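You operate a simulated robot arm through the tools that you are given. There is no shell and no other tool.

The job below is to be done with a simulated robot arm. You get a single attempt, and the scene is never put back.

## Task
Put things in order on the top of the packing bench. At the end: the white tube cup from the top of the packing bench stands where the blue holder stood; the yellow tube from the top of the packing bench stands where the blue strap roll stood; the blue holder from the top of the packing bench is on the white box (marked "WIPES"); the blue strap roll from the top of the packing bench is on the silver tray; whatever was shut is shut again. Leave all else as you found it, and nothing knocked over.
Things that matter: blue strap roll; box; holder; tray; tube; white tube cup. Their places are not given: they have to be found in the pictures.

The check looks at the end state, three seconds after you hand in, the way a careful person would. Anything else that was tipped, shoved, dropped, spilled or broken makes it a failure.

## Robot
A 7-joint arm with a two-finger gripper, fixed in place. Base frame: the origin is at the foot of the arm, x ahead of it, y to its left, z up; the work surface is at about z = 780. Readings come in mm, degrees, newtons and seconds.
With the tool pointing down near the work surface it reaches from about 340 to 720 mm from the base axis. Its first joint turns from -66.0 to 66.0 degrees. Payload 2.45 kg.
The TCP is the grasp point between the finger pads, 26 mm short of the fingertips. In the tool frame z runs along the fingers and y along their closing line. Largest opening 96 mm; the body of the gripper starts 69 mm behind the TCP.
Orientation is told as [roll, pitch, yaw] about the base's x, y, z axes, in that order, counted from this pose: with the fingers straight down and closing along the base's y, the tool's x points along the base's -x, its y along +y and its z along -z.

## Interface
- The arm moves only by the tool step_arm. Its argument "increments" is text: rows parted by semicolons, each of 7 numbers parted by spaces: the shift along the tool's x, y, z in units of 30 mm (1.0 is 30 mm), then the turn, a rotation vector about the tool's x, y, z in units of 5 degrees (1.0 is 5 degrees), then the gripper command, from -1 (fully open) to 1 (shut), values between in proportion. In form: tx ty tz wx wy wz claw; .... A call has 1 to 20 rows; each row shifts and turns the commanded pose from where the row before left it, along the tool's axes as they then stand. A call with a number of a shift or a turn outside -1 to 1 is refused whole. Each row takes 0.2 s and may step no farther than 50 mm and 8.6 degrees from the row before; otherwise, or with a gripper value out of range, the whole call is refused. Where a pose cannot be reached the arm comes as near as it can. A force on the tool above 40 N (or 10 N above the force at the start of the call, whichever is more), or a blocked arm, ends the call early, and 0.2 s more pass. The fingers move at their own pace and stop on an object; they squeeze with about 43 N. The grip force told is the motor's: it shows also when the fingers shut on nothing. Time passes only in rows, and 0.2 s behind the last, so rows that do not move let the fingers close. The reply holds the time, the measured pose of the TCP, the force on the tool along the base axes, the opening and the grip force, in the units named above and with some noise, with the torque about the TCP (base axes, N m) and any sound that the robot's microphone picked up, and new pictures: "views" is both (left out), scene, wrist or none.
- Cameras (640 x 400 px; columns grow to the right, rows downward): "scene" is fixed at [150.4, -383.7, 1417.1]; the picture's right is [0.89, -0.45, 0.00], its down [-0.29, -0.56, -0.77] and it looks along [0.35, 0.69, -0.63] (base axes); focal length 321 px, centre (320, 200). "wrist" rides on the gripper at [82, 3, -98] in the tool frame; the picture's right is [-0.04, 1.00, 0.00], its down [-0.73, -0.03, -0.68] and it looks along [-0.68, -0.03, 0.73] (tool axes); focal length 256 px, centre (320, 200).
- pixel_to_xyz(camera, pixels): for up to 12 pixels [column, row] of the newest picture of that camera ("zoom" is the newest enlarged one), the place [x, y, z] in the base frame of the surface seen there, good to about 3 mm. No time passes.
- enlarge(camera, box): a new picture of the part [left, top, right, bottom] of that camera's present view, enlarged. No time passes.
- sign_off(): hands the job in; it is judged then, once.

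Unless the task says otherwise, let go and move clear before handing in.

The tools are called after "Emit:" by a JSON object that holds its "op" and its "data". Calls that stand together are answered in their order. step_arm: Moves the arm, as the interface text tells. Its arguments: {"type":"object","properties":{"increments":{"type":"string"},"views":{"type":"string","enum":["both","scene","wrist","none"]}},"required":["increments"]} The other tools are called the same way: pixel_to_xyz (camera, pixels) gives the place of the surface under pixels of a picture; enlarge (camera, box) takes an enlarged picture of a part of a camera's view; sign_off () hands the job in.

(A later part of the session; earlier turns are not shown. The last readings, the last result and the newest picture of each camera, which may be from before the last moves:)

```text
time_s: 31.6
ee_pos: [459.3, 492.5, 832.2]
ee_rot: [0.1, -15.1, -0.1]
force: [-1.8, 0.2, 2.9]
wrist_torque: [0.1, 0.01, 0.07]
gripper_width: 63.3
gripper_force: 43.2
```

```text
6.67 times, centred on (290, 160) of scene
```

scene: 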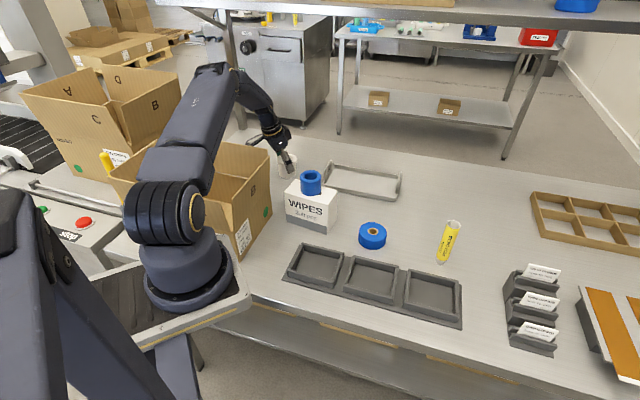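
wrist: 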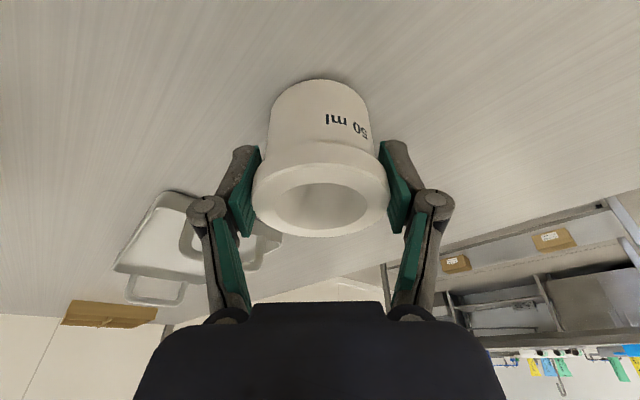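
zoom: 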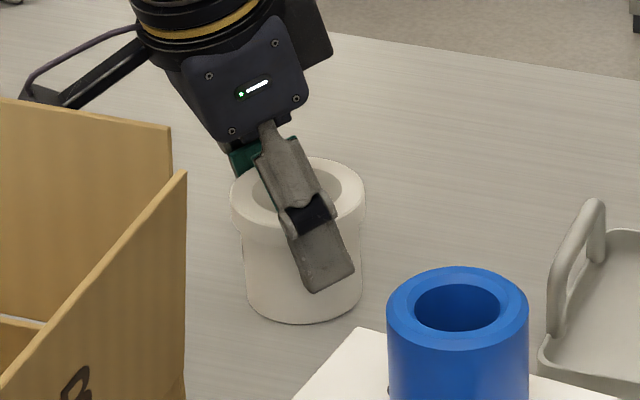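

A light contact shows (+2.9 N) and the cup stands upright on the bench in the zoom. I'll open gradually and back off along the tool axis.

Emit:
{"op": "step_arm", "data": {"increments": "0 0 0 0 0 0 0; 0 0 0 0 0 0 -0.4; 0 0 0 0 0 0 -0.7; 0 0 0 0 0 0 -1; 0 0 0 0 0 0 -1; 0 0 -0.4 0 0 0 -1; 0 0 -0.8 0 0 0 -1; 0 0 -0.9 0 0 0 -1; 0 0 -0.9 0 0 0 -1; 0 0 0 0 0 0 -1", "views": "both"}}

Emit:
{"op": "enlarge", "data": {"camera": "scene", "box": [250, 110, 350, 220]}}

```text
time_s: 33.8
ee_pos: [435.6, 491.1, 918.5]
ee_rot: [0.0, -15.1, -0.2]
force: [-0.2, 0.1, 0.1]
wrist_torque: [-0.01, 0.01, -0.02]
gripper_width: 96.1
gripper_force: 0.1
```

scene: 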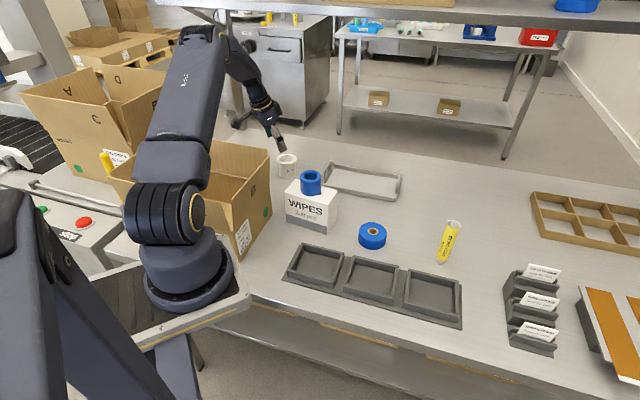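
wrist: 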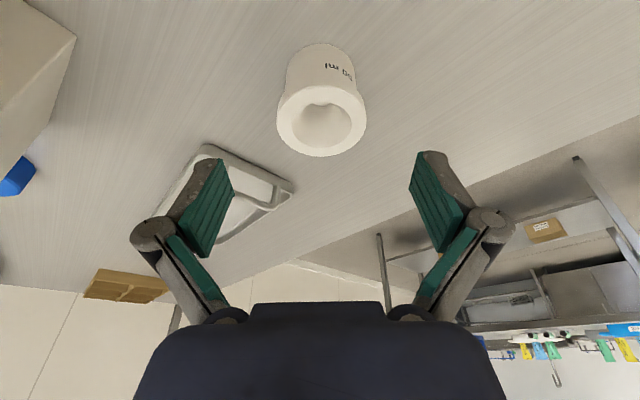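

```text
3.64 times, centred on (300, 165) of scene
```

zoom: 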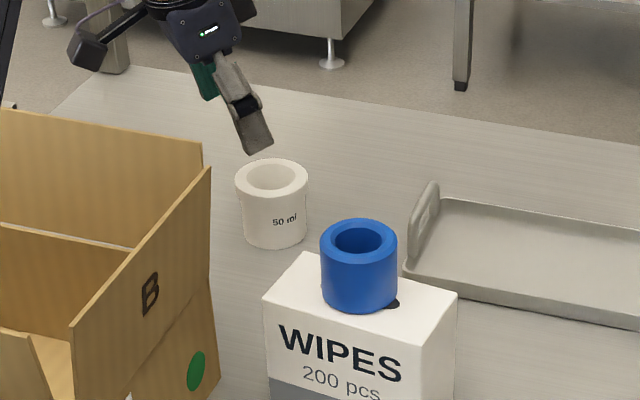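

The cup stands upright at the holder's old spot. I'll verify its position from the wrist view and also measure the tray more carefully.

Emit:
{"op": "pixel_to_xyz", "data": {"camera": "wrist", "pixels": [[278, 120], [365, 115], [321, 87], [322, 153]]}}

Emit:
{"op": "enlarge", "data": {"camera": "scene", "box": [315, 140, 415, 210]}}

```text
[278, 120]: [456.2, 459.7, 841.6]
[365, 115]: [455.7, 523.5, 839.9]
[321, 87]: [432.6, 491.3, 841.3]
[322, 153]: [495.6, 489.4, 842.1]
```

```text
5.71 times, centred on (365, 175) of scene
```

zoom: 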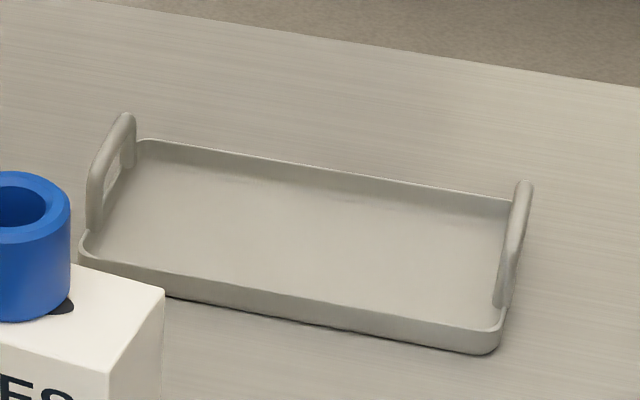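

The cup's centre is (464,491.5), within about 2 mm of the holder's old centre. Now I'll read the tray's corners, handles and floor.

Emit:
{"op": "pixel_to_xyz", "data": {"camera": "zoom", "pixels": [[84, 240], [494, 332], [512, 202], [142, 142], [125, 116], [92, 185], [526, 184], [505, 290], [300, 230], [200, 220], [400, 270], [350, 210]]}}

Emit:
{"op": "enlarge", "data": {"camera": "scene", "box": [340, 200, 480, 330]}}

```text
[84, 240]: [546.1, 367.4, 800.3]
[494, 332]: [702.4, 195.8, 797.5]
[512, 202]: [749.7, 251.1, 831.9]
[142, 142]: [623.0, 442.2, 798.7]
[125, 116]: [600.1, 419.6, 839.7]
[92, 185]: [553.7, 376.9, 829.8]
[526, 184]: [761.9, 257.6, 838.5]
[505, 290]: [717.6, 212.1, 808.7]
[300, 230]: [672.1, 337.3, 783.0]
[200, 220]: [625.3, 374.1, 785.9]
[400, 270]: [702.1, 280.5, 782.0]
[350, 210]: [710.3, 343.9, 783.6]
```

```text
3.08 times, centred on (410, 265) of scene
```

zoom: 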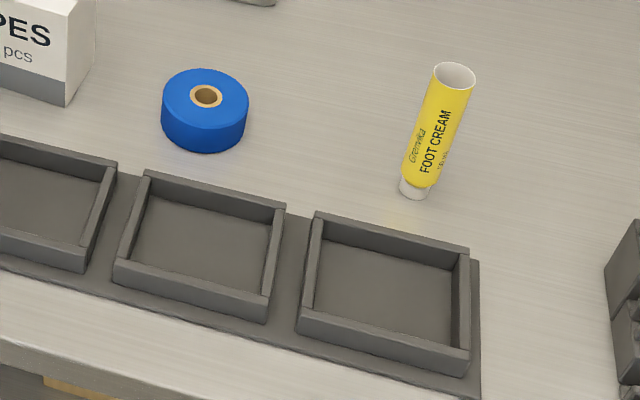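

The tray's floor is at z≈783, rim ≈799, with end handles up to ≈839, and its centre is about (662,318); the roll (about 70 mm wide, 33 mm tall) fits inside. Keeping the 15° tilt, I'll move out and over to above the roll at about (545,95,970), staying above the holder.

Emit:
{"op": "step_arm", "data": {"increments": "-0.89 -0.74 -0.117 0 0 0 -1; -0.89 -0.74 -0.117 0 0 0 -1; -0.89 -0.74 -0.117 0 0 0 -1; -0.89 -0.74 -0.117 0 0 0 -1; -0.89 -0.74 -0.117 0 0 0 -1; 0.048 -0.95 -0.013 0 0 0 -1; 0.048 -0.95 -0.013 0 0 0 -1; 0.048 -0.95 -0.013 0 0 0 -1; 0.048 -0.95 -0.013 0 0 0 -1; 0.048 -0.95 -0.013 0 0 0 -1; 0.048 -0.95 -0.013 0 0 0 -1; 0.048 -0.95 -0.013 0 0 0 -1; 0.048 -0.95 -0.013 0 0 0 -1; 0.048 -0.95 -0.013 0 0 0 -1; 0.048 -0.95 -0.013 0 0 0 -1; 0 0 0 0 0 0 -1", "views": "both"}}

```text
time_s: 37.2
ee_pos: [542.2, 93.0, 970.9]
ee_rot: [0.0, -15.1, -0.1]
force: [-0.1, 0.8, 0.6]
wrist_torque: [0.01, 0.03, 0.0]
gripper_width: 96.0
gripper_force: 0.1
```

scene: 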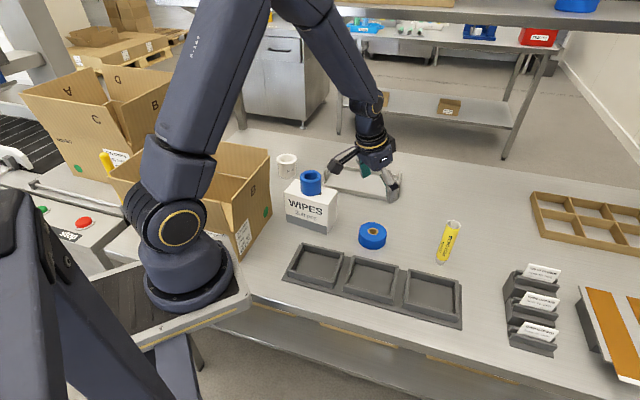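
wrist: 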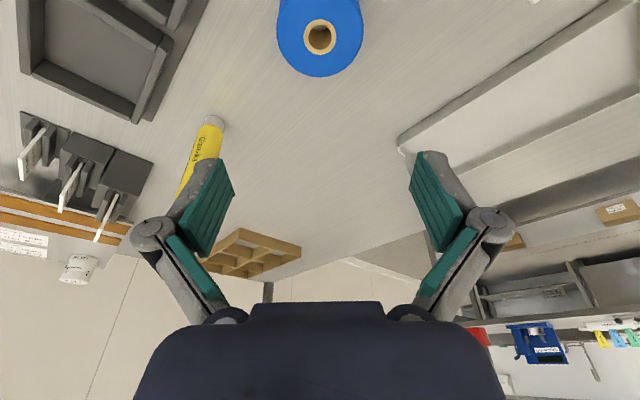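

The roll is centred at about (320,37) in the wrist view, slightly inward of the tool axis. I'll descend straight down to z≈885 and measure it again.

Emit:
{"op": "step_arm", "data": {"increments": "0.22 0.02 0.82 0 0 0 -1; 0.22 0.02 0.82 0 0 0 -1; 0.22 0.02 0.82 0 0 0 -1; 0 0 0 0 0 0 -1", "views": "both"}}

Emit:
{"op": "enlarge", "data": {"camera": "wrist", "box": [250, 20, 400, 140]}}

```text
time_s: 38.2
ee_pos: [546.1, 96.4, 896.3]
ee_rot: [0.0, -15.0, 0.0]
force: [-0.2, 0.3, -0.7]
wrist_torque: [0.03, 0.0, -0.03]
gripper_width: 95.8
gripper_force: 0.0
```

scene: 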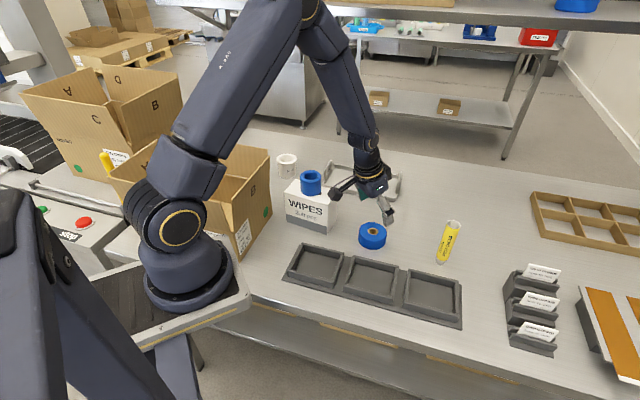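
wrist: 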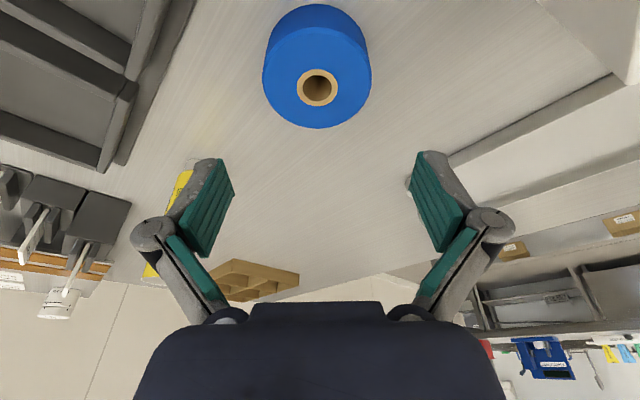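

```text
3.33 times, centred on (325, 80) of wrist
```

zoom: 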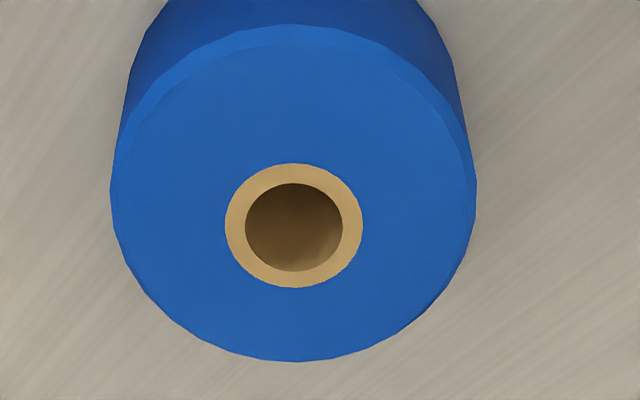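

Emit:
{"op": "pixel_to_xyz", "data": {"camera": "wrist", "pixels": [[265, 75], [369, 75], [315, 30], [317, 126], [317, 73], [317, 101], [302, 88], [332, 88]]}}

```text
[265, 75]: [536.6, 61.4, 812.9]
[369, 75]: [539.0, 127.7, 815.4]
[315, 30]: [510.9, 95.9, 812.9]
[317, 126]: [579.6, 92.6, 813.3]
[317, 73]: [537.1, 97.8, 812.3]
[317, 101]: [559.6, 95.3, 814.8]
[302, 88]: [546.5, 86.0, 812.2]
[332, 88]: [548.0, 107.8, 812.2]
```

The roll's centre is about (547,95.8), diameter about 69 mm, top z≈813, and the TCP is over it. I'll descend to z≈813 so the tips stop about 4 mm above the bench.

Emit:
{"op": "step_arm", "data": {"increments": "0.228 -0.007 0.893 0 0 0 -1; 0.228 -0.007 0.893 0 0 0 -1; 0.228 -0.007 0.893 0 0 0 -1; 0 0 0 0 0 0 -1", "views": "both"}}

Emit:
{"op": "enlarge", "data": {"camera": "scene", "box": [320, 170, 430, 280]}}

```text
time_s: 39.2
ee_pos: [545.3, 95.4, 809.7]
ee_rot: [0.0, -15.0, -0.1]
force: [0.0, 0.6, -0.9]
wrist_torque: [0.03, 0.02, 0.02]
gripper_width: 96.1
gripper_force: 0.0
```

scene: 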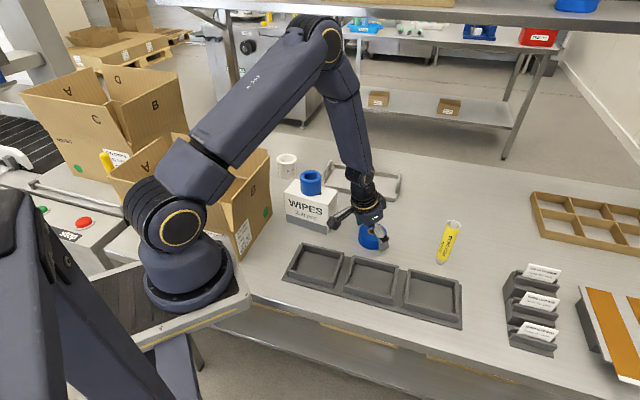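
wrist: 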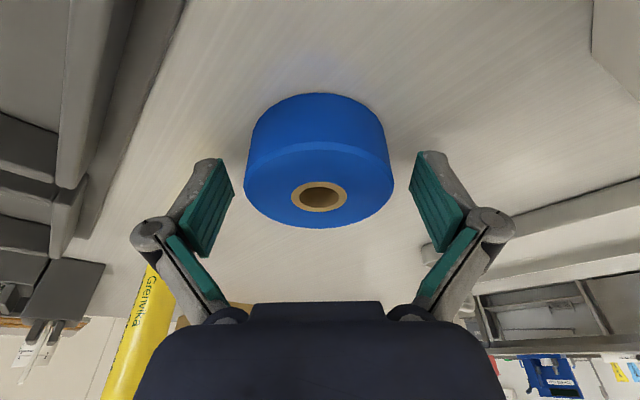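

```text
3.64 times, centred on (375, 225) of scene
```

zoom: 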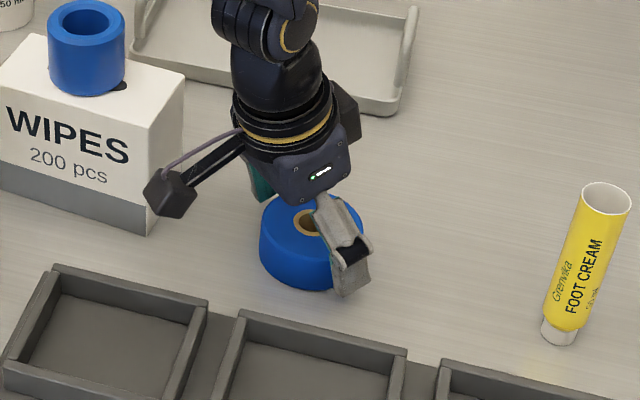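

No contact force, but the reading (809.7) is a bit lower than planned, so I'll raise 2 mm and close on the roll.

Emit:
{"op": "step_arm", "data": {"increments": "-0.03 0 -0.06 0 0 0 -1; 0 0 0 0 0 0 0; 0 0 0 0 0 0 1; 0 0 0 0 0 0 1; 0 0 0 0 0 0 1; 0 0 0 0 0 0 1", "views": "both"}}

```text
time_s: 40.6
ee_pos: [545.1, 95.1, 812.2]
ee_rot: [0.0, -14.9, -0.1]
force: [-2.1, -2.5, 4.9]
wrist_torque: [-0.05, 0.06, -0.06]
gripper_width: 72.8
gripper_force: 43.4
```

scene: 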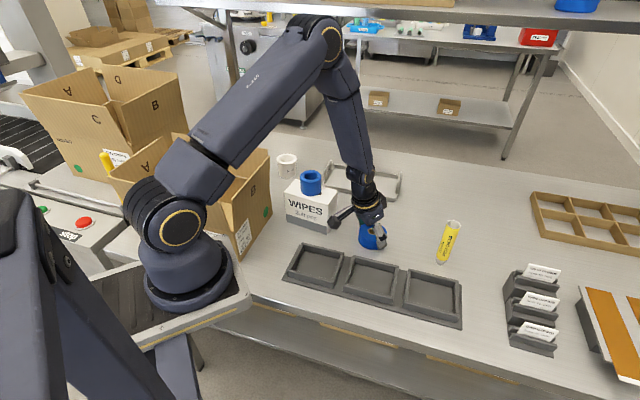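
wrist: 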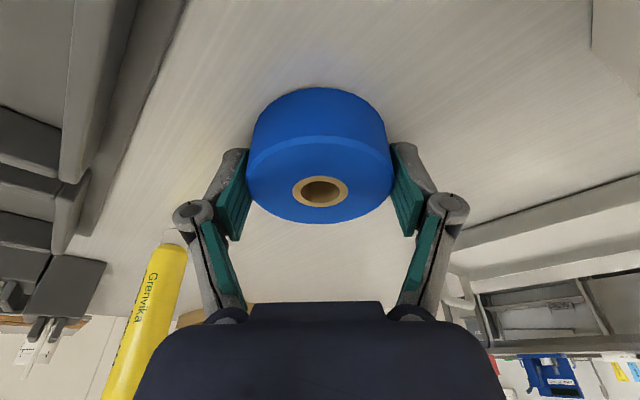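

The roll is gripped at 72.8 mm, with its base about 32 mm below the TCP. I'll lift it to z≈900 and check.

Emit:
{"op": "step_arm", "data": {"increments": "-0.05 0 -0.19 0 0 0 1; -0.1 0 -0.4 0 0 0 1; -0.2 0 -0.75 0 0 0 1; -0.2 0 -0.75 0 0 0 1; -0.2 0 -0.75 0 0 0 1; 0 0 0 0 0 0 1", "views": "both"}}

Emit:
{"op": "enlarge", "data": {"camera": "scene", "box": [320, 140, 430, 260]}}

```text
time_s: 42.0
ee_pos: [545.5, 97.5, 900.8]
ee_rot: [0.0, -15.0, -0.2]
force: [-0.1, 0.6, -2.1]
wrist_torque: [-0.01, 0.02, 0.02]
gripper_width: 72.7
gripper_force: 42.8
```

scene: 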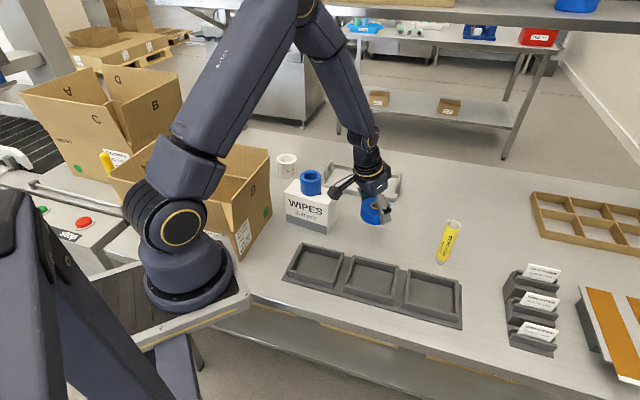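
wrist: 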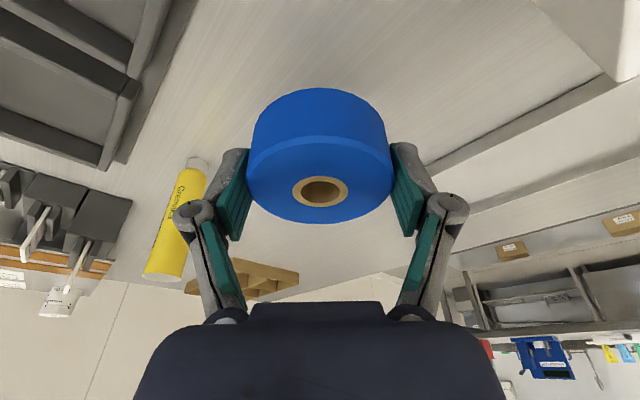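

```text
3.33 times, centred on (375, 200) of scene
```

zoom: 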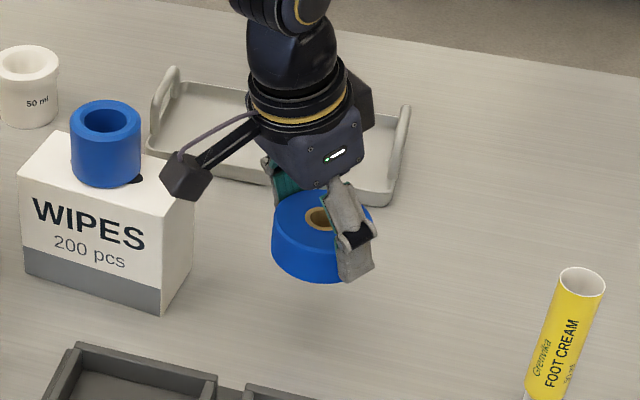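

The roll hangs level. I'll yaw the tool by about 42° in place so its closing line matches the tray's long axis, then carry it over the tray.

Emit:
{"op": "step_arm", "data": {"increments": "0 0 0 -0.2196 0 -0.819 1; 0 0 0 -0.2196 0 -0.819 1; 0 0 0 -0.2196 0 -0.819 1; 0 0 0 -0.2196 0 -0.819 1; 0 0 0 -0.2196 0 -0.819 1; 0 0 0 -0.2196 0 -0.819 1; 0 0 0 -0.2196 0 -0.819 1; 0 0 0 -0.2196 0 -0.819 1; 0 0 0 -0.2196 0 -0.819 1; 0 0 0 -0.2196 0 -0.819 1; 0 0 0 0 0 0 1", "views": "scene"}}

```text
time_s: 44.4
ee_pos: [544.7, 95.2, 901.2]
ee_rot: [0.0, -15.0, 42.4]
force: [0.6, 0.1, -1.7]
wrist_torque: [0.01, 0.05, 0.0]
gripper_width: 72.5
gripper_force: 43.1
```

scene: 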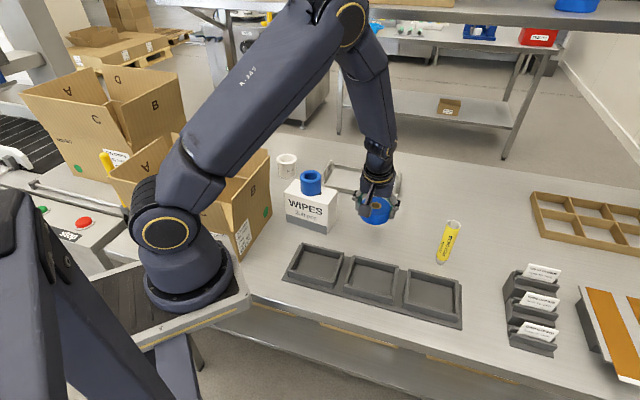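

The pose now reads pitch -15°, yaw 42.4° at (545,95,901) with the roll held. I'll translate to above the tray centre near (656,323), staying at z≈900.

Emit:
{"op": "step_arm", "data": {"increments": "-0.843 0.347 0.226 0 0 0 1; -0.843 0.347 0.226 0 0 0 1; -0.843 0.347 0.226 0 0 0 1; -0.843 0.347 0.226 0 0 0 1; -0.843 0.347 0.226 0 0 0 1; -0.843 0.347 0.226 0 0 0 1; -0.843 0.347 0.226 0 0 0 1; -0.843 0.347 0.226 0 0 0 1; -0.843 0.347 0.226 0 0 0 1; 0 0 0 0 0 0 1", "views": "both"}}

Emit:
{"op": "enlarge", "data": {"camera": "scene", "box": [310, 100, 420, 220]}}

```text
time_s: 46.6
ee_pos: [655.4, 324.6, 899.8]
ee_rot: [0.0, -15.0, 42.3]
force: [-0.2, 0.4, -1.7]
wrist_torque: [0.0, -0.01, 0.0]
gripper_width: 72.8
gripper_force: 43.4
```

scene: 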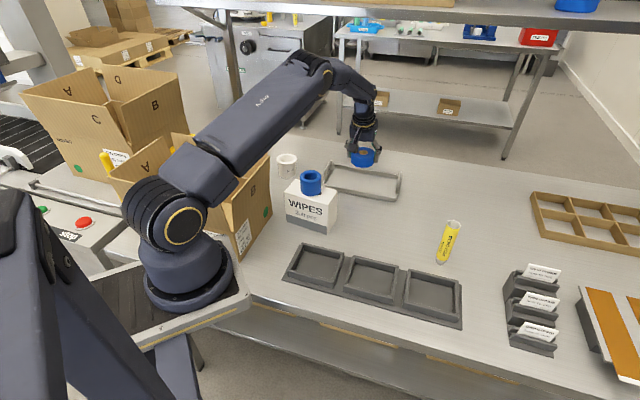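
wrist: 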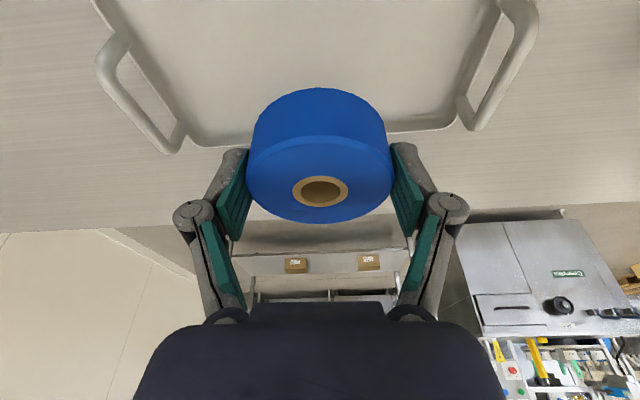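

```text
3.33 times, centred on (365, 160) of scene
```

zoom: 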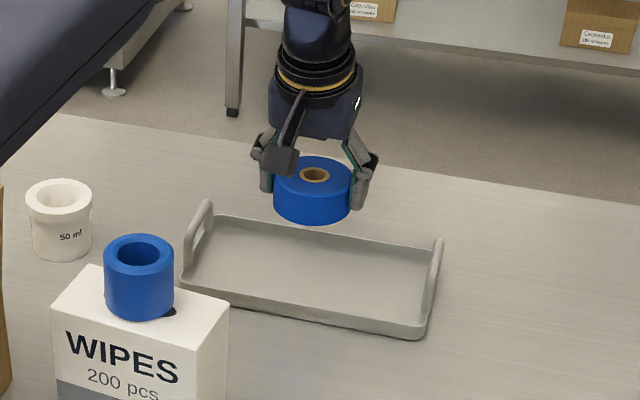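

The tool is aligned with the tray, whose handles are symmetric left and right in the wrist view. I'll measure the tray's far rim and visible near points to confirm the centre before lowering.

Emit:
{"op": "pixel_to_xyz", "data": {"camera": "wrist", "pixels": [[193, 147], [462, 127], [120, 35], [490, 10], [170, 148], [475, 125], [108, 62], [530, 20], [300, 60], [220, 100]]}}

Emit:
{"op": "pixel_to_xyz", "data": {"camera": "zoom", "pixels": [[184, 280], [422, 332], [437, 245], [218, 218], [300, 260], [420, 338]]}}

```text
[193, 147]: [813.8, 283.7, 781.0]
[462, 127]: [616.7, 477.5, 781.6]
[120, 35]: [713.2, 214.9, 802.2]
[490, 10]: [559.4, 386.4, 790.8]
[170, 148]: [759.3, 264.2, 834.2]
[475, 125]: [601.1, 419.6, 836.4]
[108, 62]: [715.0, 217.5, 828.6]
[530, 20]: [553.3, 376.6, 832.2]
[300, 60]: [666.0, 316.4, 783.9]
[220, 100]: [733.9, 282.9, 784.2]
```

```text
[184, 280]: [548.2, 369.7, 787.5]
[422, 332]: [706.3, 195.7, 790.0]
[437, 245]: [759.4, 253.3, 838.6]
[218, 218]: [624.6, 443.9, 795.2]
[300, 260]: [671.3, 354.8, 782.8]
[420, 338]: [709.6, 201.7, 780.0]
```

The tray's centre is about (661,319), so I'll shift about 6 mm along its long axis and lower to z≈820, a few mm above the tray floor contact.

Emit:
{"op": "step_arm", "data": {"increments": "0.014 -0.19 0 0 0 0 1; 0.1727 0 0.644 0 0 0 1; 0.1727 0 0.644 0 0 0 1; 0.1727 0 0.644 0 0 0 1; 0.1727 0 0.634 0 0 0 1; 0 0 0 0 0 0 1; 0 0 0 0 0 0 1", "views": "both"}}

Emit:
{"op": "enlarge", "data": {"camera": "scene", "box": [310, 110, 420, 220]}}

```text
time_s: 48.2
ee_pos: [659.7, 319.4, 820.7]
ee_rot: [0.0, -15.0, 42.2]
force: [0.3, 0.1, -1.5]
wrist_torque: [-0.01, 0.01, 0.01]
gripper_width: 72.3
gripper_force: 43.2
```

scene: 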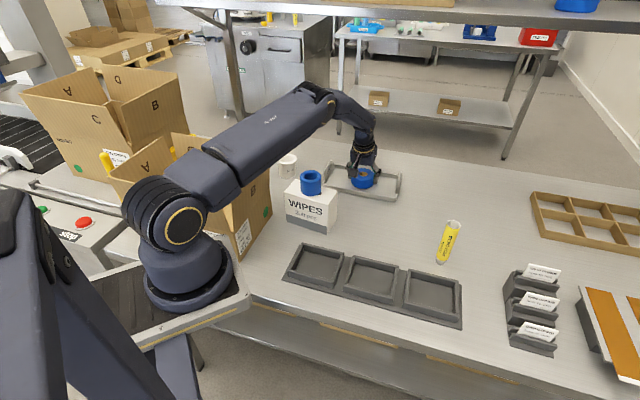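
wrist: 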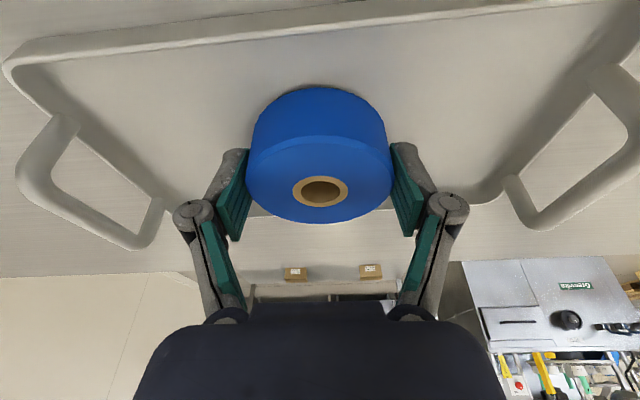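

```text
3.64 times, centred on (365, 165) of scene
```

zoom: 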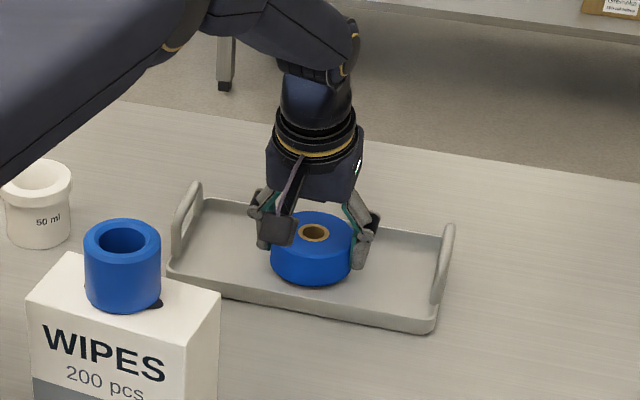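

The roll sits just above the tray floor, inside the rim. I'll lower in small rows while watching force.

Emit:
{"op": "step_arm", "data": {"increments": "0.013 0 0.0483 0 0 0 1; 0.013 0 0.0483 0 0 0 1; 0 0 0 0 0 0 1", "views": "none"}}

```text
time_s: 49.0
ee_pos: [661.0, 319.2, 818.8]
ee_rot: [0.0, -15.0, 42.3]
force: [0.2, 0.3, -2.0]
wrist_torque: [-0.01, 0.04, 0.03]
gripper_width: 72.9
gripper_force: 42.9
```

No contact yet at z≈818. I'll lower another 1.5 mm.

Emit:
{"op": "step_arm", "data": {"increments": "0.013 0 0.0483 0 0 0 1; 0 0 0 0 0 0 1", "views": "none"}}

```text
time_s: 49.6
ee_pos: [660.1, 318.6, 816.2]
ee_rot: [-0.1, -15.0, 42.3]
force: [-0.2, -0.2, -2.5]
wrist_torque: [-0.02, -0.04, -0.02]
gripper_width: 73.1
gripper_force: 43.3
```

Still free at z≈816. I'll go down another 1 mm.

Emit:
{"op": "step_arm", "data": {"increments": "0.009 0 0.0322 0 0 0 1; 0 0 0 0 0 0 1", "views": "none"}}

```text
time_s: 50.2
ee_pos: [660.1, 319.3, 815.8]
ee_rot: [0.0, -15.0, 42.3]
force: [-0.3, -0.4, 1.0]
wrist_torque: [0.08, 0.09, 0.05]
gripper_width: 73.0
gripper_force: 43.4
```

Force has moved from about -2 to +1 N, so the roll is touching the tray floor. I'll open to about 86 mm and back off along the tool axis.

Emit:
{"op": "step_arm", "data": {"increments": "0.003 0 0.01 0 0 0 1; 0 0 0 0 0 0 -0.4; 0 0 0 0 0 0 -0.6; 0 0 0 0 0 0 -0.8; 0 0 0 0 0 0 -0.8; 0 0 -0.3 0 0 0 -0.8; 0 0 -0.7 0 0 0 -0.8; 0 0 -0.9 0 0 0 -0.8; 0 0 -0.9 0 0 0 -1; 0 0 0 0 0 0 -1", "views": "both"}}

Emit:
{"op": "enlarge", "data": {"camera": "scene", "box": [270, 110, 410, 240]}}

```text
time_s: 52.4
ee_pos: [644.3, 306.2, 896.8]
ee_rot: [0.0, -15.0, 42.1]
force: [0.0, 0.0, 1.3]
wrist_torque: [-0.01, -0.02, 0.01]
gripper_width: 96.0
gripper_force: 0.0
```

scene: 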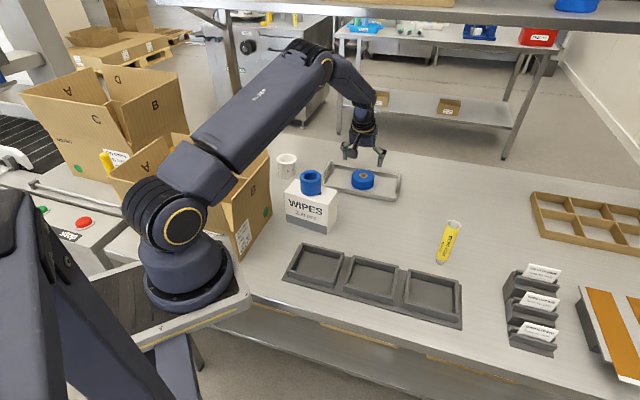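
wrist: 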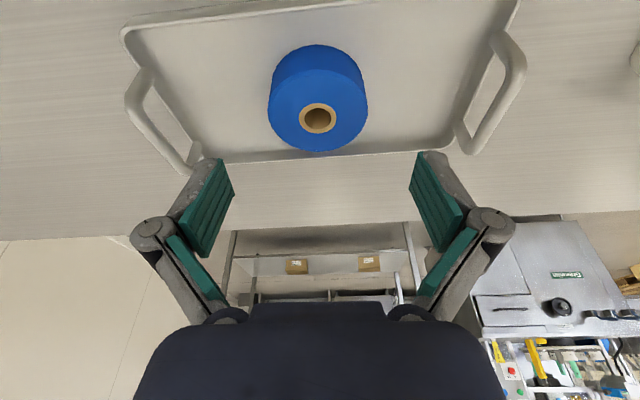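

```text
3.08 times, centred on (340, 175) of scene
```

zoom: 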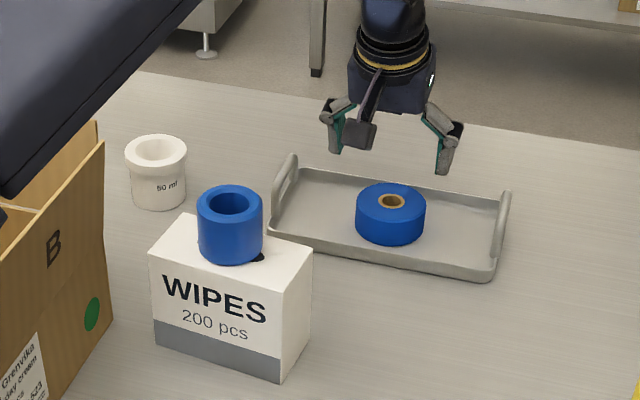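

The roll is upright on the tray. Next is the tube: I'll move away from the tray to about (600,100,940) and turn the yaw back to 0.

Emit:
{"op": "step_arm", "data": {"increments": "0.736 -0.583 -0.409 0 0 0 -1; 0.736 -0.583 -0.409 0 0 0 -1; 0.736 -0.583 -0.409 0 0 0 -1; 0.736 -0.583 -0.409 0 0 0 -1; 0.736 -0.583 -0.409 0 0 0 -1; 0.736 -0.583 -0.409 0 0 0 -1; 0.736 -0.583 -0.409 0 0 0 -1; 0 0 0 0.2435 0 0.908 -1; 0 0 0 0.2435 0 0.908 -1; 0 0 0 0.2435 0 0.908 -1; 0 0 0 0.2435 0 0.908 -1; 0 0 0 0.2435 0 0.908 -1; 0 0 0 0.2435 0 0.908 -1; 0 0 0 0.2435 0 0.908 -1; 0 0 0 0.2435 0 0.908 -1; 0 0 0 0.2435 0 0.908 -1; 0 0 0 0 0 0 -1", "views": "both"}}

```text
time_s: 56.0
ee_pos: [599.8, 99.2, 938.5]
ee_rot: [0.0, -15.0, -0.1]
force: [-0.2, 0.3, 0.2]
wrist_torque: [-0.01, -0.02, -0.02]
gripper_width: 96.0
gripper_force: 0.1
```

scene: 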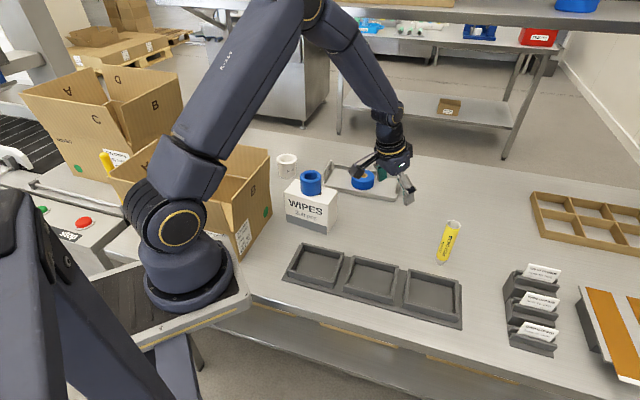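
wrist: 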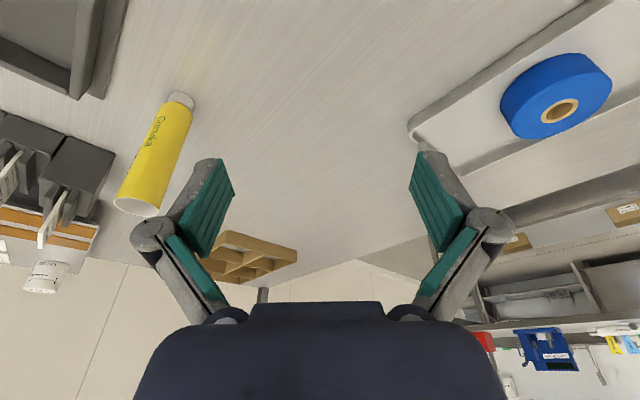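

Now at (600,99,938), yaw 0. I'll bring the tool back to vertical and move sideways to (600,-51,955), short of the tube, to measure it.

Emit:
{"op": "step_arm", "data": {"increments": "0 0 0 0 0.75 0 -1; 0 0 0 0 0.75 0 -1; 0 0 0 0 0.75 0 -1; 0 0 0 0 0.75 0 -1; 0 -1 -0.113 0 0 0 -1; 0 -1 -0.113 0 0 0 -1; 0 -1 -0.113 0 0 0 -1; 0 -1 -0.113 0 0 0 -1; 0 -1 -0.113 0 0 0 -1; 0 0 0 0 0 0 -1", "views": "both"}}

Emit:
{"op": "enlarge", "data": {"camera": "wrist", "box": [240, 0, 400, 180]}}

```text
time_s: 58.2
ee_pos: [601.8, -49.2, 956.6]
ee_rot: [0.1, 0.0, 0.0]
force: [0.2, -0.7, -0.6]
wrist_torque: [-0.02, 0.0, 0.0]
gripper_width: 96.0
gripper_force: 0.0
```

scene: 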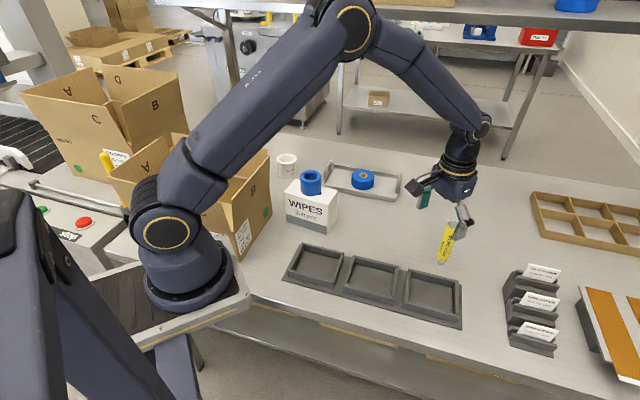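
wrist: 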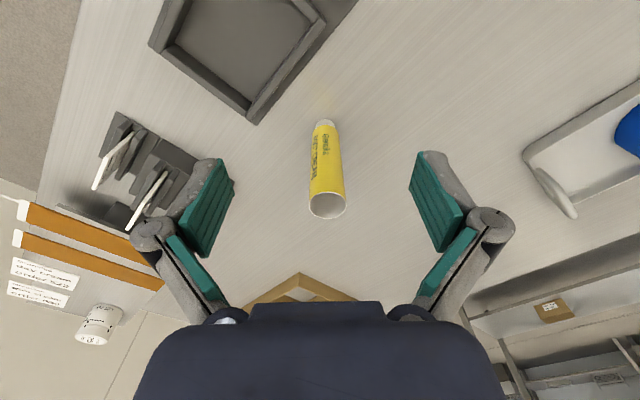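

```text
2.22 times, centred on (320, 90) of wrist
```

zoom: 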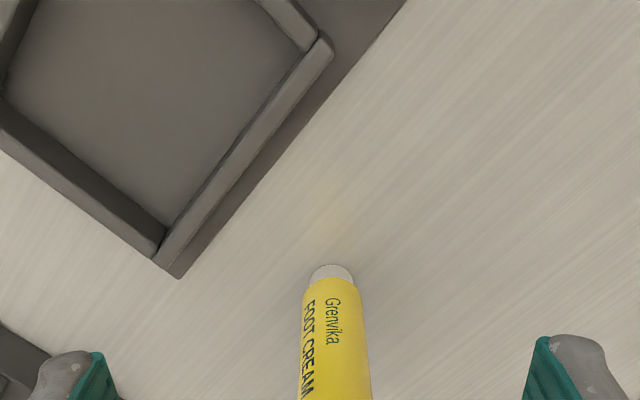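

Emit:
{"op": "pixel_to_xyz", "data": {"camera": "wrist", "pixels": [[309, 205], [345, 205], [327, 193], [327, 216], [311, 165], [341, 165], [325, 165], [319, 126], [333, 126], [325, 120], [325, 140], [326, 185]]}}

Emit:
{"op": "enlarge", "data": {"camera": "wrist", "box": [280, 105, 370, 225]}}

```text
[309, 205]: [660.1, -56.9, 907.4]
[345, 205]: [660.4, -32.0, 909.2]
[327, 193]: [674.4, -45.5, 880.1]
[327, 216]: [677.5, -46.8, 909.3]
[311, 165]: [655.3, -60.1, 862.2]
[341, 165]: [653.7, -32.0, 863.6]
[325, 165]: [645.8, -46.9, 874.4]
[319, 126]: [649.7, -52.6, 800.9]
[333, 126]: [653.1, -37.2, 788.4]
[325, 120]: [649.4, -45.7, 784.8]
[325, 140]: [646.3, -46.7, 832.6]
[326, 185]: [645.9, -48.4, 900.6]
```

```text
3.33 times, centred on (325, 165) of wrist
```

zoom: 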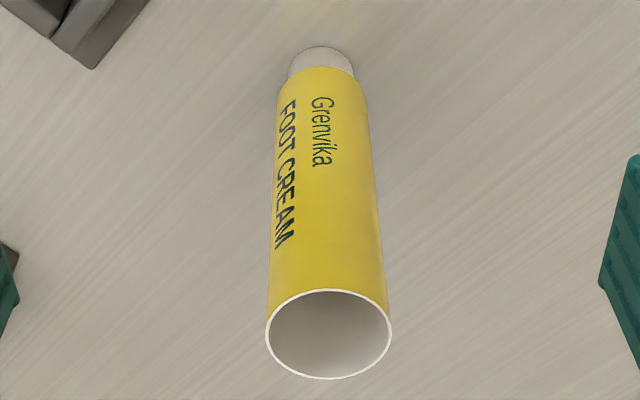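

The tube is a vertical cylinder, about 31 mm wide, centred near (661,-46) with its open top at z≈909. I'll lower to z≈862 short of it, then slide outward so the open fingers straddle it.

Emit:
{"op": "step_arm", "data": {"increments": "0 0.03 0.785 0 0 0 -1; 0 0.03 0.785 0 0 0 -1; 0 0.03 0.785 0 0 0 -1; 0 0.01 0.785 0 0 0 -1; -0.5 0 0 0 0 0 -1; -0.5 0 0 0 0 0 -1; -0.5 0 0 0 0 0 -1; -0.47 0 0 0 0 0 -1; 0 0 0 0 0 0 -1", "views": "both"}}

Emit:
{"op": "enlarge", "data": {"camera": "scene", "box": [390, 150, 520, 280]}}

```text
time_s: 60.2
ee_pos: [659.2, -48.6, 859.6]
ee_rot: [0.0, 0.0, -0.1]
force: [0.5, 0.0, 0.1]
wrist_torque: [0.02, 0.02, -0.01]
gripper_width: 95.9
gripper_force: 0.0
```

scene: 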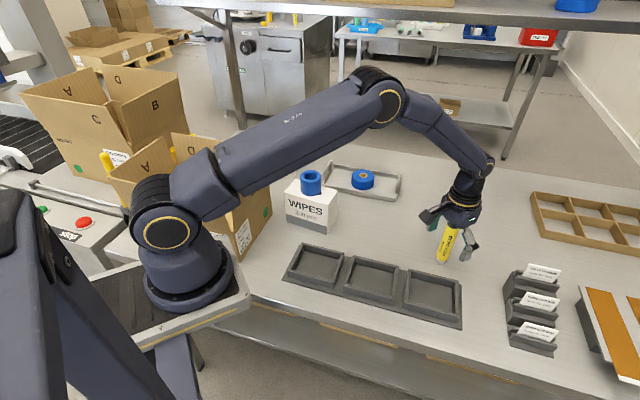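
wrist: 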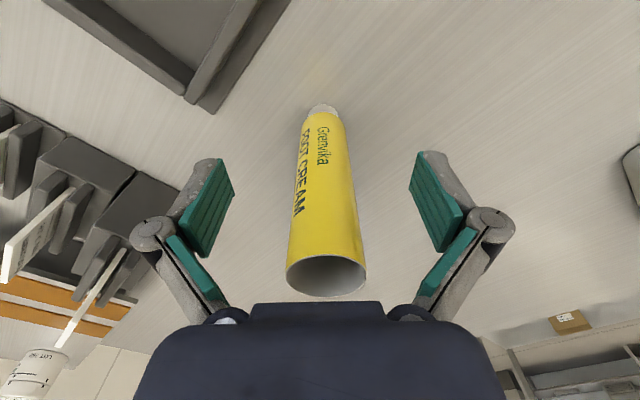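

```text
3.08 times, centred on (455, 215) of scene
```

zoom: 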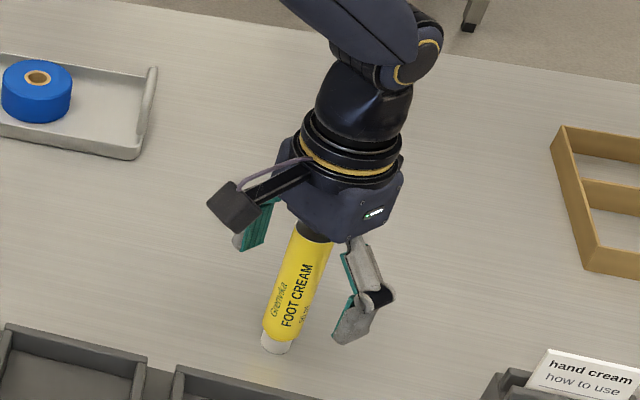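

The tube stands between the fingers, about 2.5 mm off the grasp axis toward +y (tube mid u≈326 vs 320). I'll centre by 2.5 mm and close slowly in stages.

Emit:
{"op": "step_arm", "data": {"increments": "0 0.085 0 0 0 0 -1; 0 0 0 0 0 0 -0.5; 0 0 0 0 0 0 0; 0 0 0 0 0 0 0.1; 0 0 0 0 0 0 0.2; 0 0 0 0 0 0 0.25; 0 0 0 0 0 0 0.25", "views": "both"}}

```text
time_s: 61.8
ee_pos: [659.2, -44.9, 860.8]
ee_rot: [0.0, 0.0, 0.1]
force: [0.2, -0.1, 0.1]
wrist_torque: [0.0, -0.04, 0.01]
gripper_width: 35.9
gripper_force: 0.1
```

scene: 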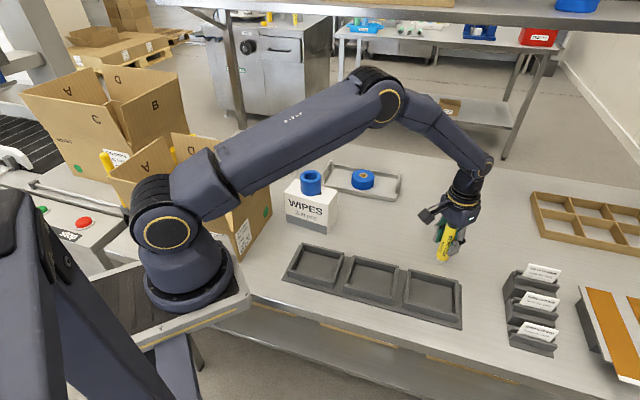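
wrist: 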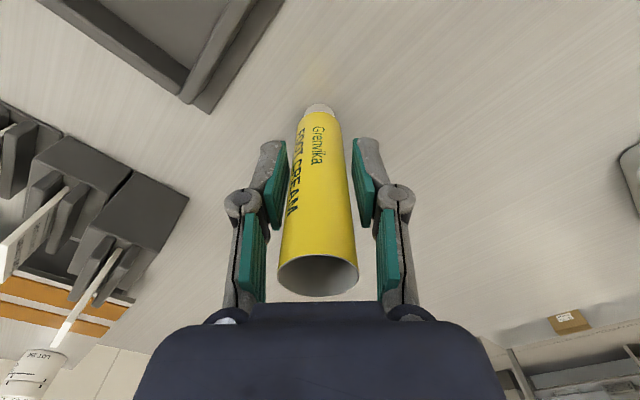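

The fingers are at 35.9 mm with the tube centred between them (u≈320). I'll close fully.

Emit:
{"op": "step_arm", "data": {"increments": "0 0 0 0 0 0 0.32; 0 0 0 0 0 0 0.4; 0 0 0 0 0 0 1; 0 0 0 0 0 0 1; 0 0 0 0 0 0 1", "views": "both"}}

```text
time_s: 63.0
ee_pos: [658.3, -45.3, 861.6]
ee_rot: [0.0, 0.0, 0.0]
force: [0.8, -0.7, 0.3]
wrist_torque: [-0.04, 0.0, -0.01]
gripper_width: 27.6
gripper_force: 43.2
```

scene: 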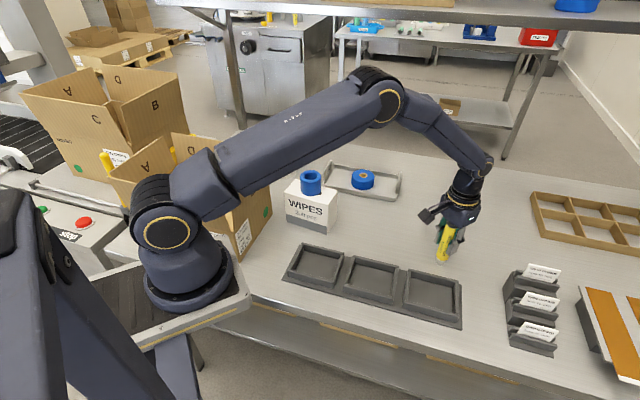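
wrist: 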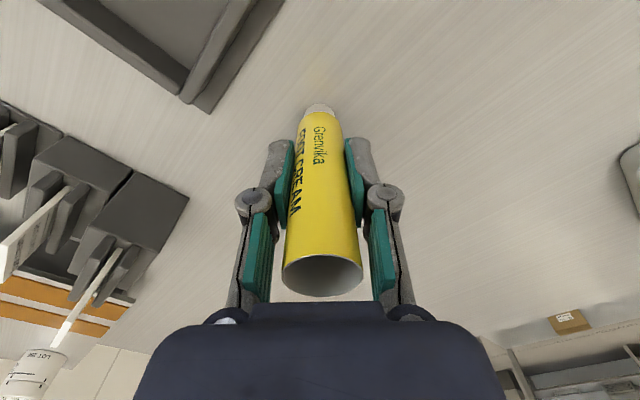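

The tube is gripped at 27.6 mm, with TCP z≈861 and its base at 780. I'll lift about 30 mm and carry it to above the roll's old spot (TCP about (544.5,95.5), as the tube axis sits about 3 mm outward of the TCP).

Emit:
{"op": "step_arm", "data": {"increments": "0 0 -0.2 0 0 0 1; 0 0 -0.4 0 0 0 1; 0 0 -0.4 0 0 0 1; 0.636 0.78 0 0 0 0 1; 0.636 0.78 0 0 0 0 1; 0.636 0.78 0 0 0 0 1; 0.636 0.78 0 0 0 0 1; 0.636 0.78 0 0 0 0 1; 0.636 0.78 0 0 0 0 1; 0 0 0 0 0 0 1; 0 0 0 0 0 0 1", "views": "both"}}

Emit:
{"op": "enlarge", "data": {"camera": "scene", "box": [310, 140, 440, 270]}}

```text
time_s: 65.4
ee_pos: [546.1, 92.9, 895.6]
ee_rot: [0.0, 0.1, 0.0]
force: [-0.4, -0.8, -0.1]
wrist_torque: [-0.01, 0.0, 0.0]
gripper_width: 27.4
gripper_force: 43.1
```

scene: 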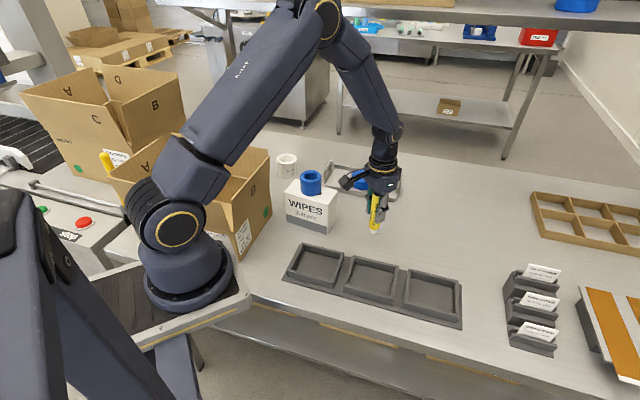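
wrist: 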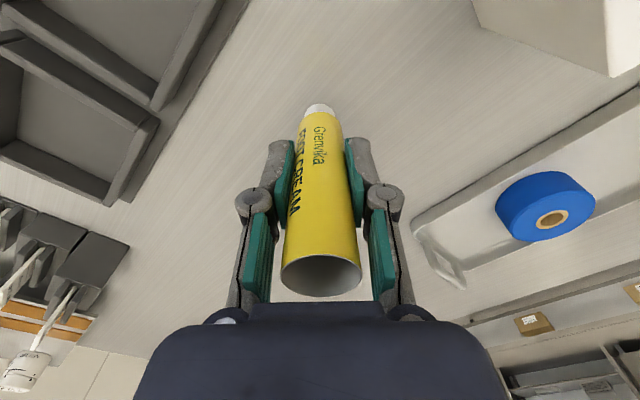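

```text
3.08 times, centred on (375, 205) of scene
```

zoom: 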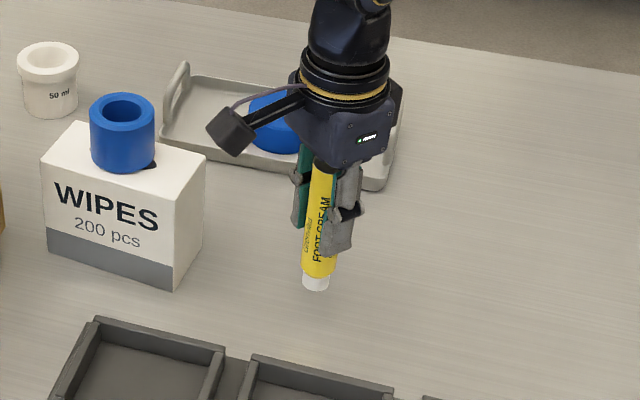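

The tube hangs upright; the reading is (546,93,896). I'll check the tube's cap position with the picture before lowering.

Emit:
{"op": "pixel_to_xyz", "data": {"camera": "zoom", "pixels": [[315, 284], [303, 280], [328, 282], [318, 265], [304, 250], [333, 255]]}}

Emit:
{"op": "pixel_to_xyz", "data": {"camera": "wrist", "pixels": [[311, 112], [334, 112], [320, 108], [320, 150], [320, 220], [360, 275]]}}

Emit:
{"op": "step_arm", "data": {"increments": "0 0 0 0 0 0 1", "views": "none"}}

```text
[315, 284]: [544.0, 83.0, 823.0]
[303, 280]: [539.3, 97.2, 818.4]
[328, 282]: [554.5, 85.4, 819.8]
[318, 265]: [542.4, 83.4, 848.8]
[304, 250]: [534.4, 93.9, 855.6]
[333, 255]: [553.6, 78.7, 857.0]
```

```text
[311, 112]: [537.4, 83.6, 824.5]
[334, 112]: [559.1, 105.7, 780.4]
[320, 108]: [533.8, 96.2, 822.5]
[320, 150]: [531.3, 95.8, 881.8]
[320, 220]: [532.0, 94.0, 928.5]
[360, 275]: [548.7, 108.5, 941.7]
```

```text
time_s: 65.8
ee_pos: [545.3, 93.4, 894.7]
ee_rot: [0.0, 0.0, 0.0]
force: [0.4, -0.9, 0.1]
wrist_torque: [0.01, -0.03, -0.03]
gripper_width: 27.8
gripper_force: 42.7
```

The tube centre works out at about (547,94) versus the target (547.5,95.5), with its base about 80 mm below the TCP. I'll nudge 1 mm and lower to about 3 mm above the bench.

Emit:
{"op": "step_arm", "data": {"increments": "0 0.04 0.3 0 0 0 1; 0 0 0.4 0 0 0 1; 0 0 0.3 0 0 0 1; 0 0 0 0 0 0 1", "views": "scene"}}

Emit:
{"op": "enlarge", "data": {"camera": "scene", "box": [340, 180, 410, 260]}}

```text
time_s: 66.8
ee_pos: [545.0, 92.5, 862.6]
ee_rot: [0.1, 0.0, 0.0]
force: [0.6, -0.1, 1.2]
wrist_torque: [0.03, 0.0, 0.0]
gripper_width: 27.4
gripper_force: 43.4
```

scene: 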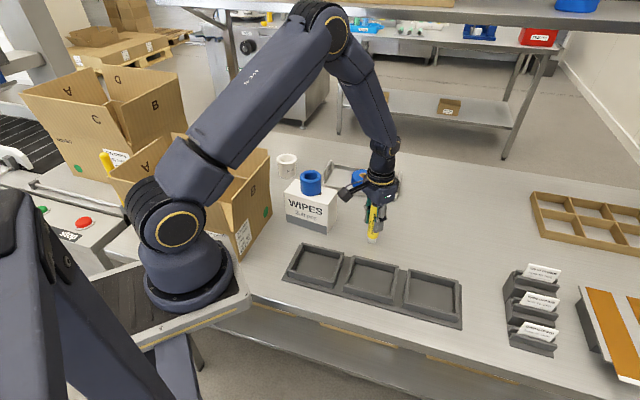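

```text
5.00 times, centred on (375, 220) of scene
```

zoom: 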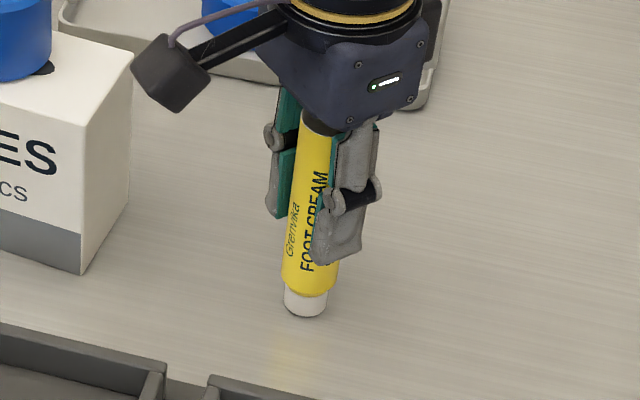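

The cap is now close to the bench. I'll check the cap's height in the zoom, then lower in sub-millimetre rows.

Emit:
{"op": "pixel_to_xyz", "data": {"camera": "zoom", "pixels": [[305, 312], [286, 302], [325, 305], [305, 325], [285, 270], [335, 275]]}}

Emit:
{"op": "step_arm", "data": {"increments": "0 0.05 0.03 0 0 0 1; 0 0 0 0 0 0 1", "views": "none"}}

```text
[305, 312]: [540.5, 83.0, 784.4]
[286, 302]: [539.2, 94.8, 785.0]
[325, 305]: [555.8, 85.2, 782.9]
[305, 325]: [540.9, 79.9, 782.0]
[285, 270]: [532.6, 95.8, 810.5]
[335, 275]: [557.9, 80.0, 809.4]
```

```text
time_s: 67.4
ee_pos: [544.6, 96.2, 860.2]
ee_rot: [0.0, 0.0, 0.0]
force: [-0.7, -0.9, -0.5]
wrist_torque: [0.01, -0.02, 0.0]
gripper_width: 27.4
gripper_force: 43.3
```

No contact yet (force ≈ -0.5 N). I'll lower 0.8 mm.

Emit:
{"op": "step_arm", "data": {"increments": "0 0 0.027 0 0 0 1; 0 0 0 0 0 0 1", "views": "none"}}

```text
time_s: 68.0
ee_pos: [545.3, 96.0, 859.5]
ee_rot: [0.0, -0.1, 0.0]
force: [-1.1, -0.5, 9.7]
wrist_torque: [0.07, 0.13, -0.01]
gripper_width: 27.4
gripper_force: 42.8
```

Contact at about 10 N. I'll ease up about 0.5 mm to reduce the push, and check.

Emit:
{"op": "step_arm", "data": {"increments": "0 0 -0.018 0 0 0 1; 0 0 0 0 0 0 1", "views": "none"}}

```text
time_s: 68.6
ee_pos: [545.1, 95.6, 860.6]
ee_rot: [0.0, -0.1, 0.0]
force: [0.9, -0.7, 8.9]
wrist_torque: [-0.03, -0.08, -0.02]
gripper_width: 27.4
gripper_force: 42.8
```

The push is still about 9 N, so I'll ease up a little more.

Emit:
{"op": "step_arm", "data": {"increments": "0 0 -0.015 0 0 0 1; 0 0 0 0 0 0 1", "views": "none"}}

```text
time_s: 69.2
ee_pos: [544.4, 96.4, 860.8]
ee_rot: [0.0, 0.0, 0.0]
force: [2.2, -1.3, 3.6]
wrist_torque: [0.0, -0.19, 0.0]
gripper_width: 27.4
gripper_force: 42.8
```

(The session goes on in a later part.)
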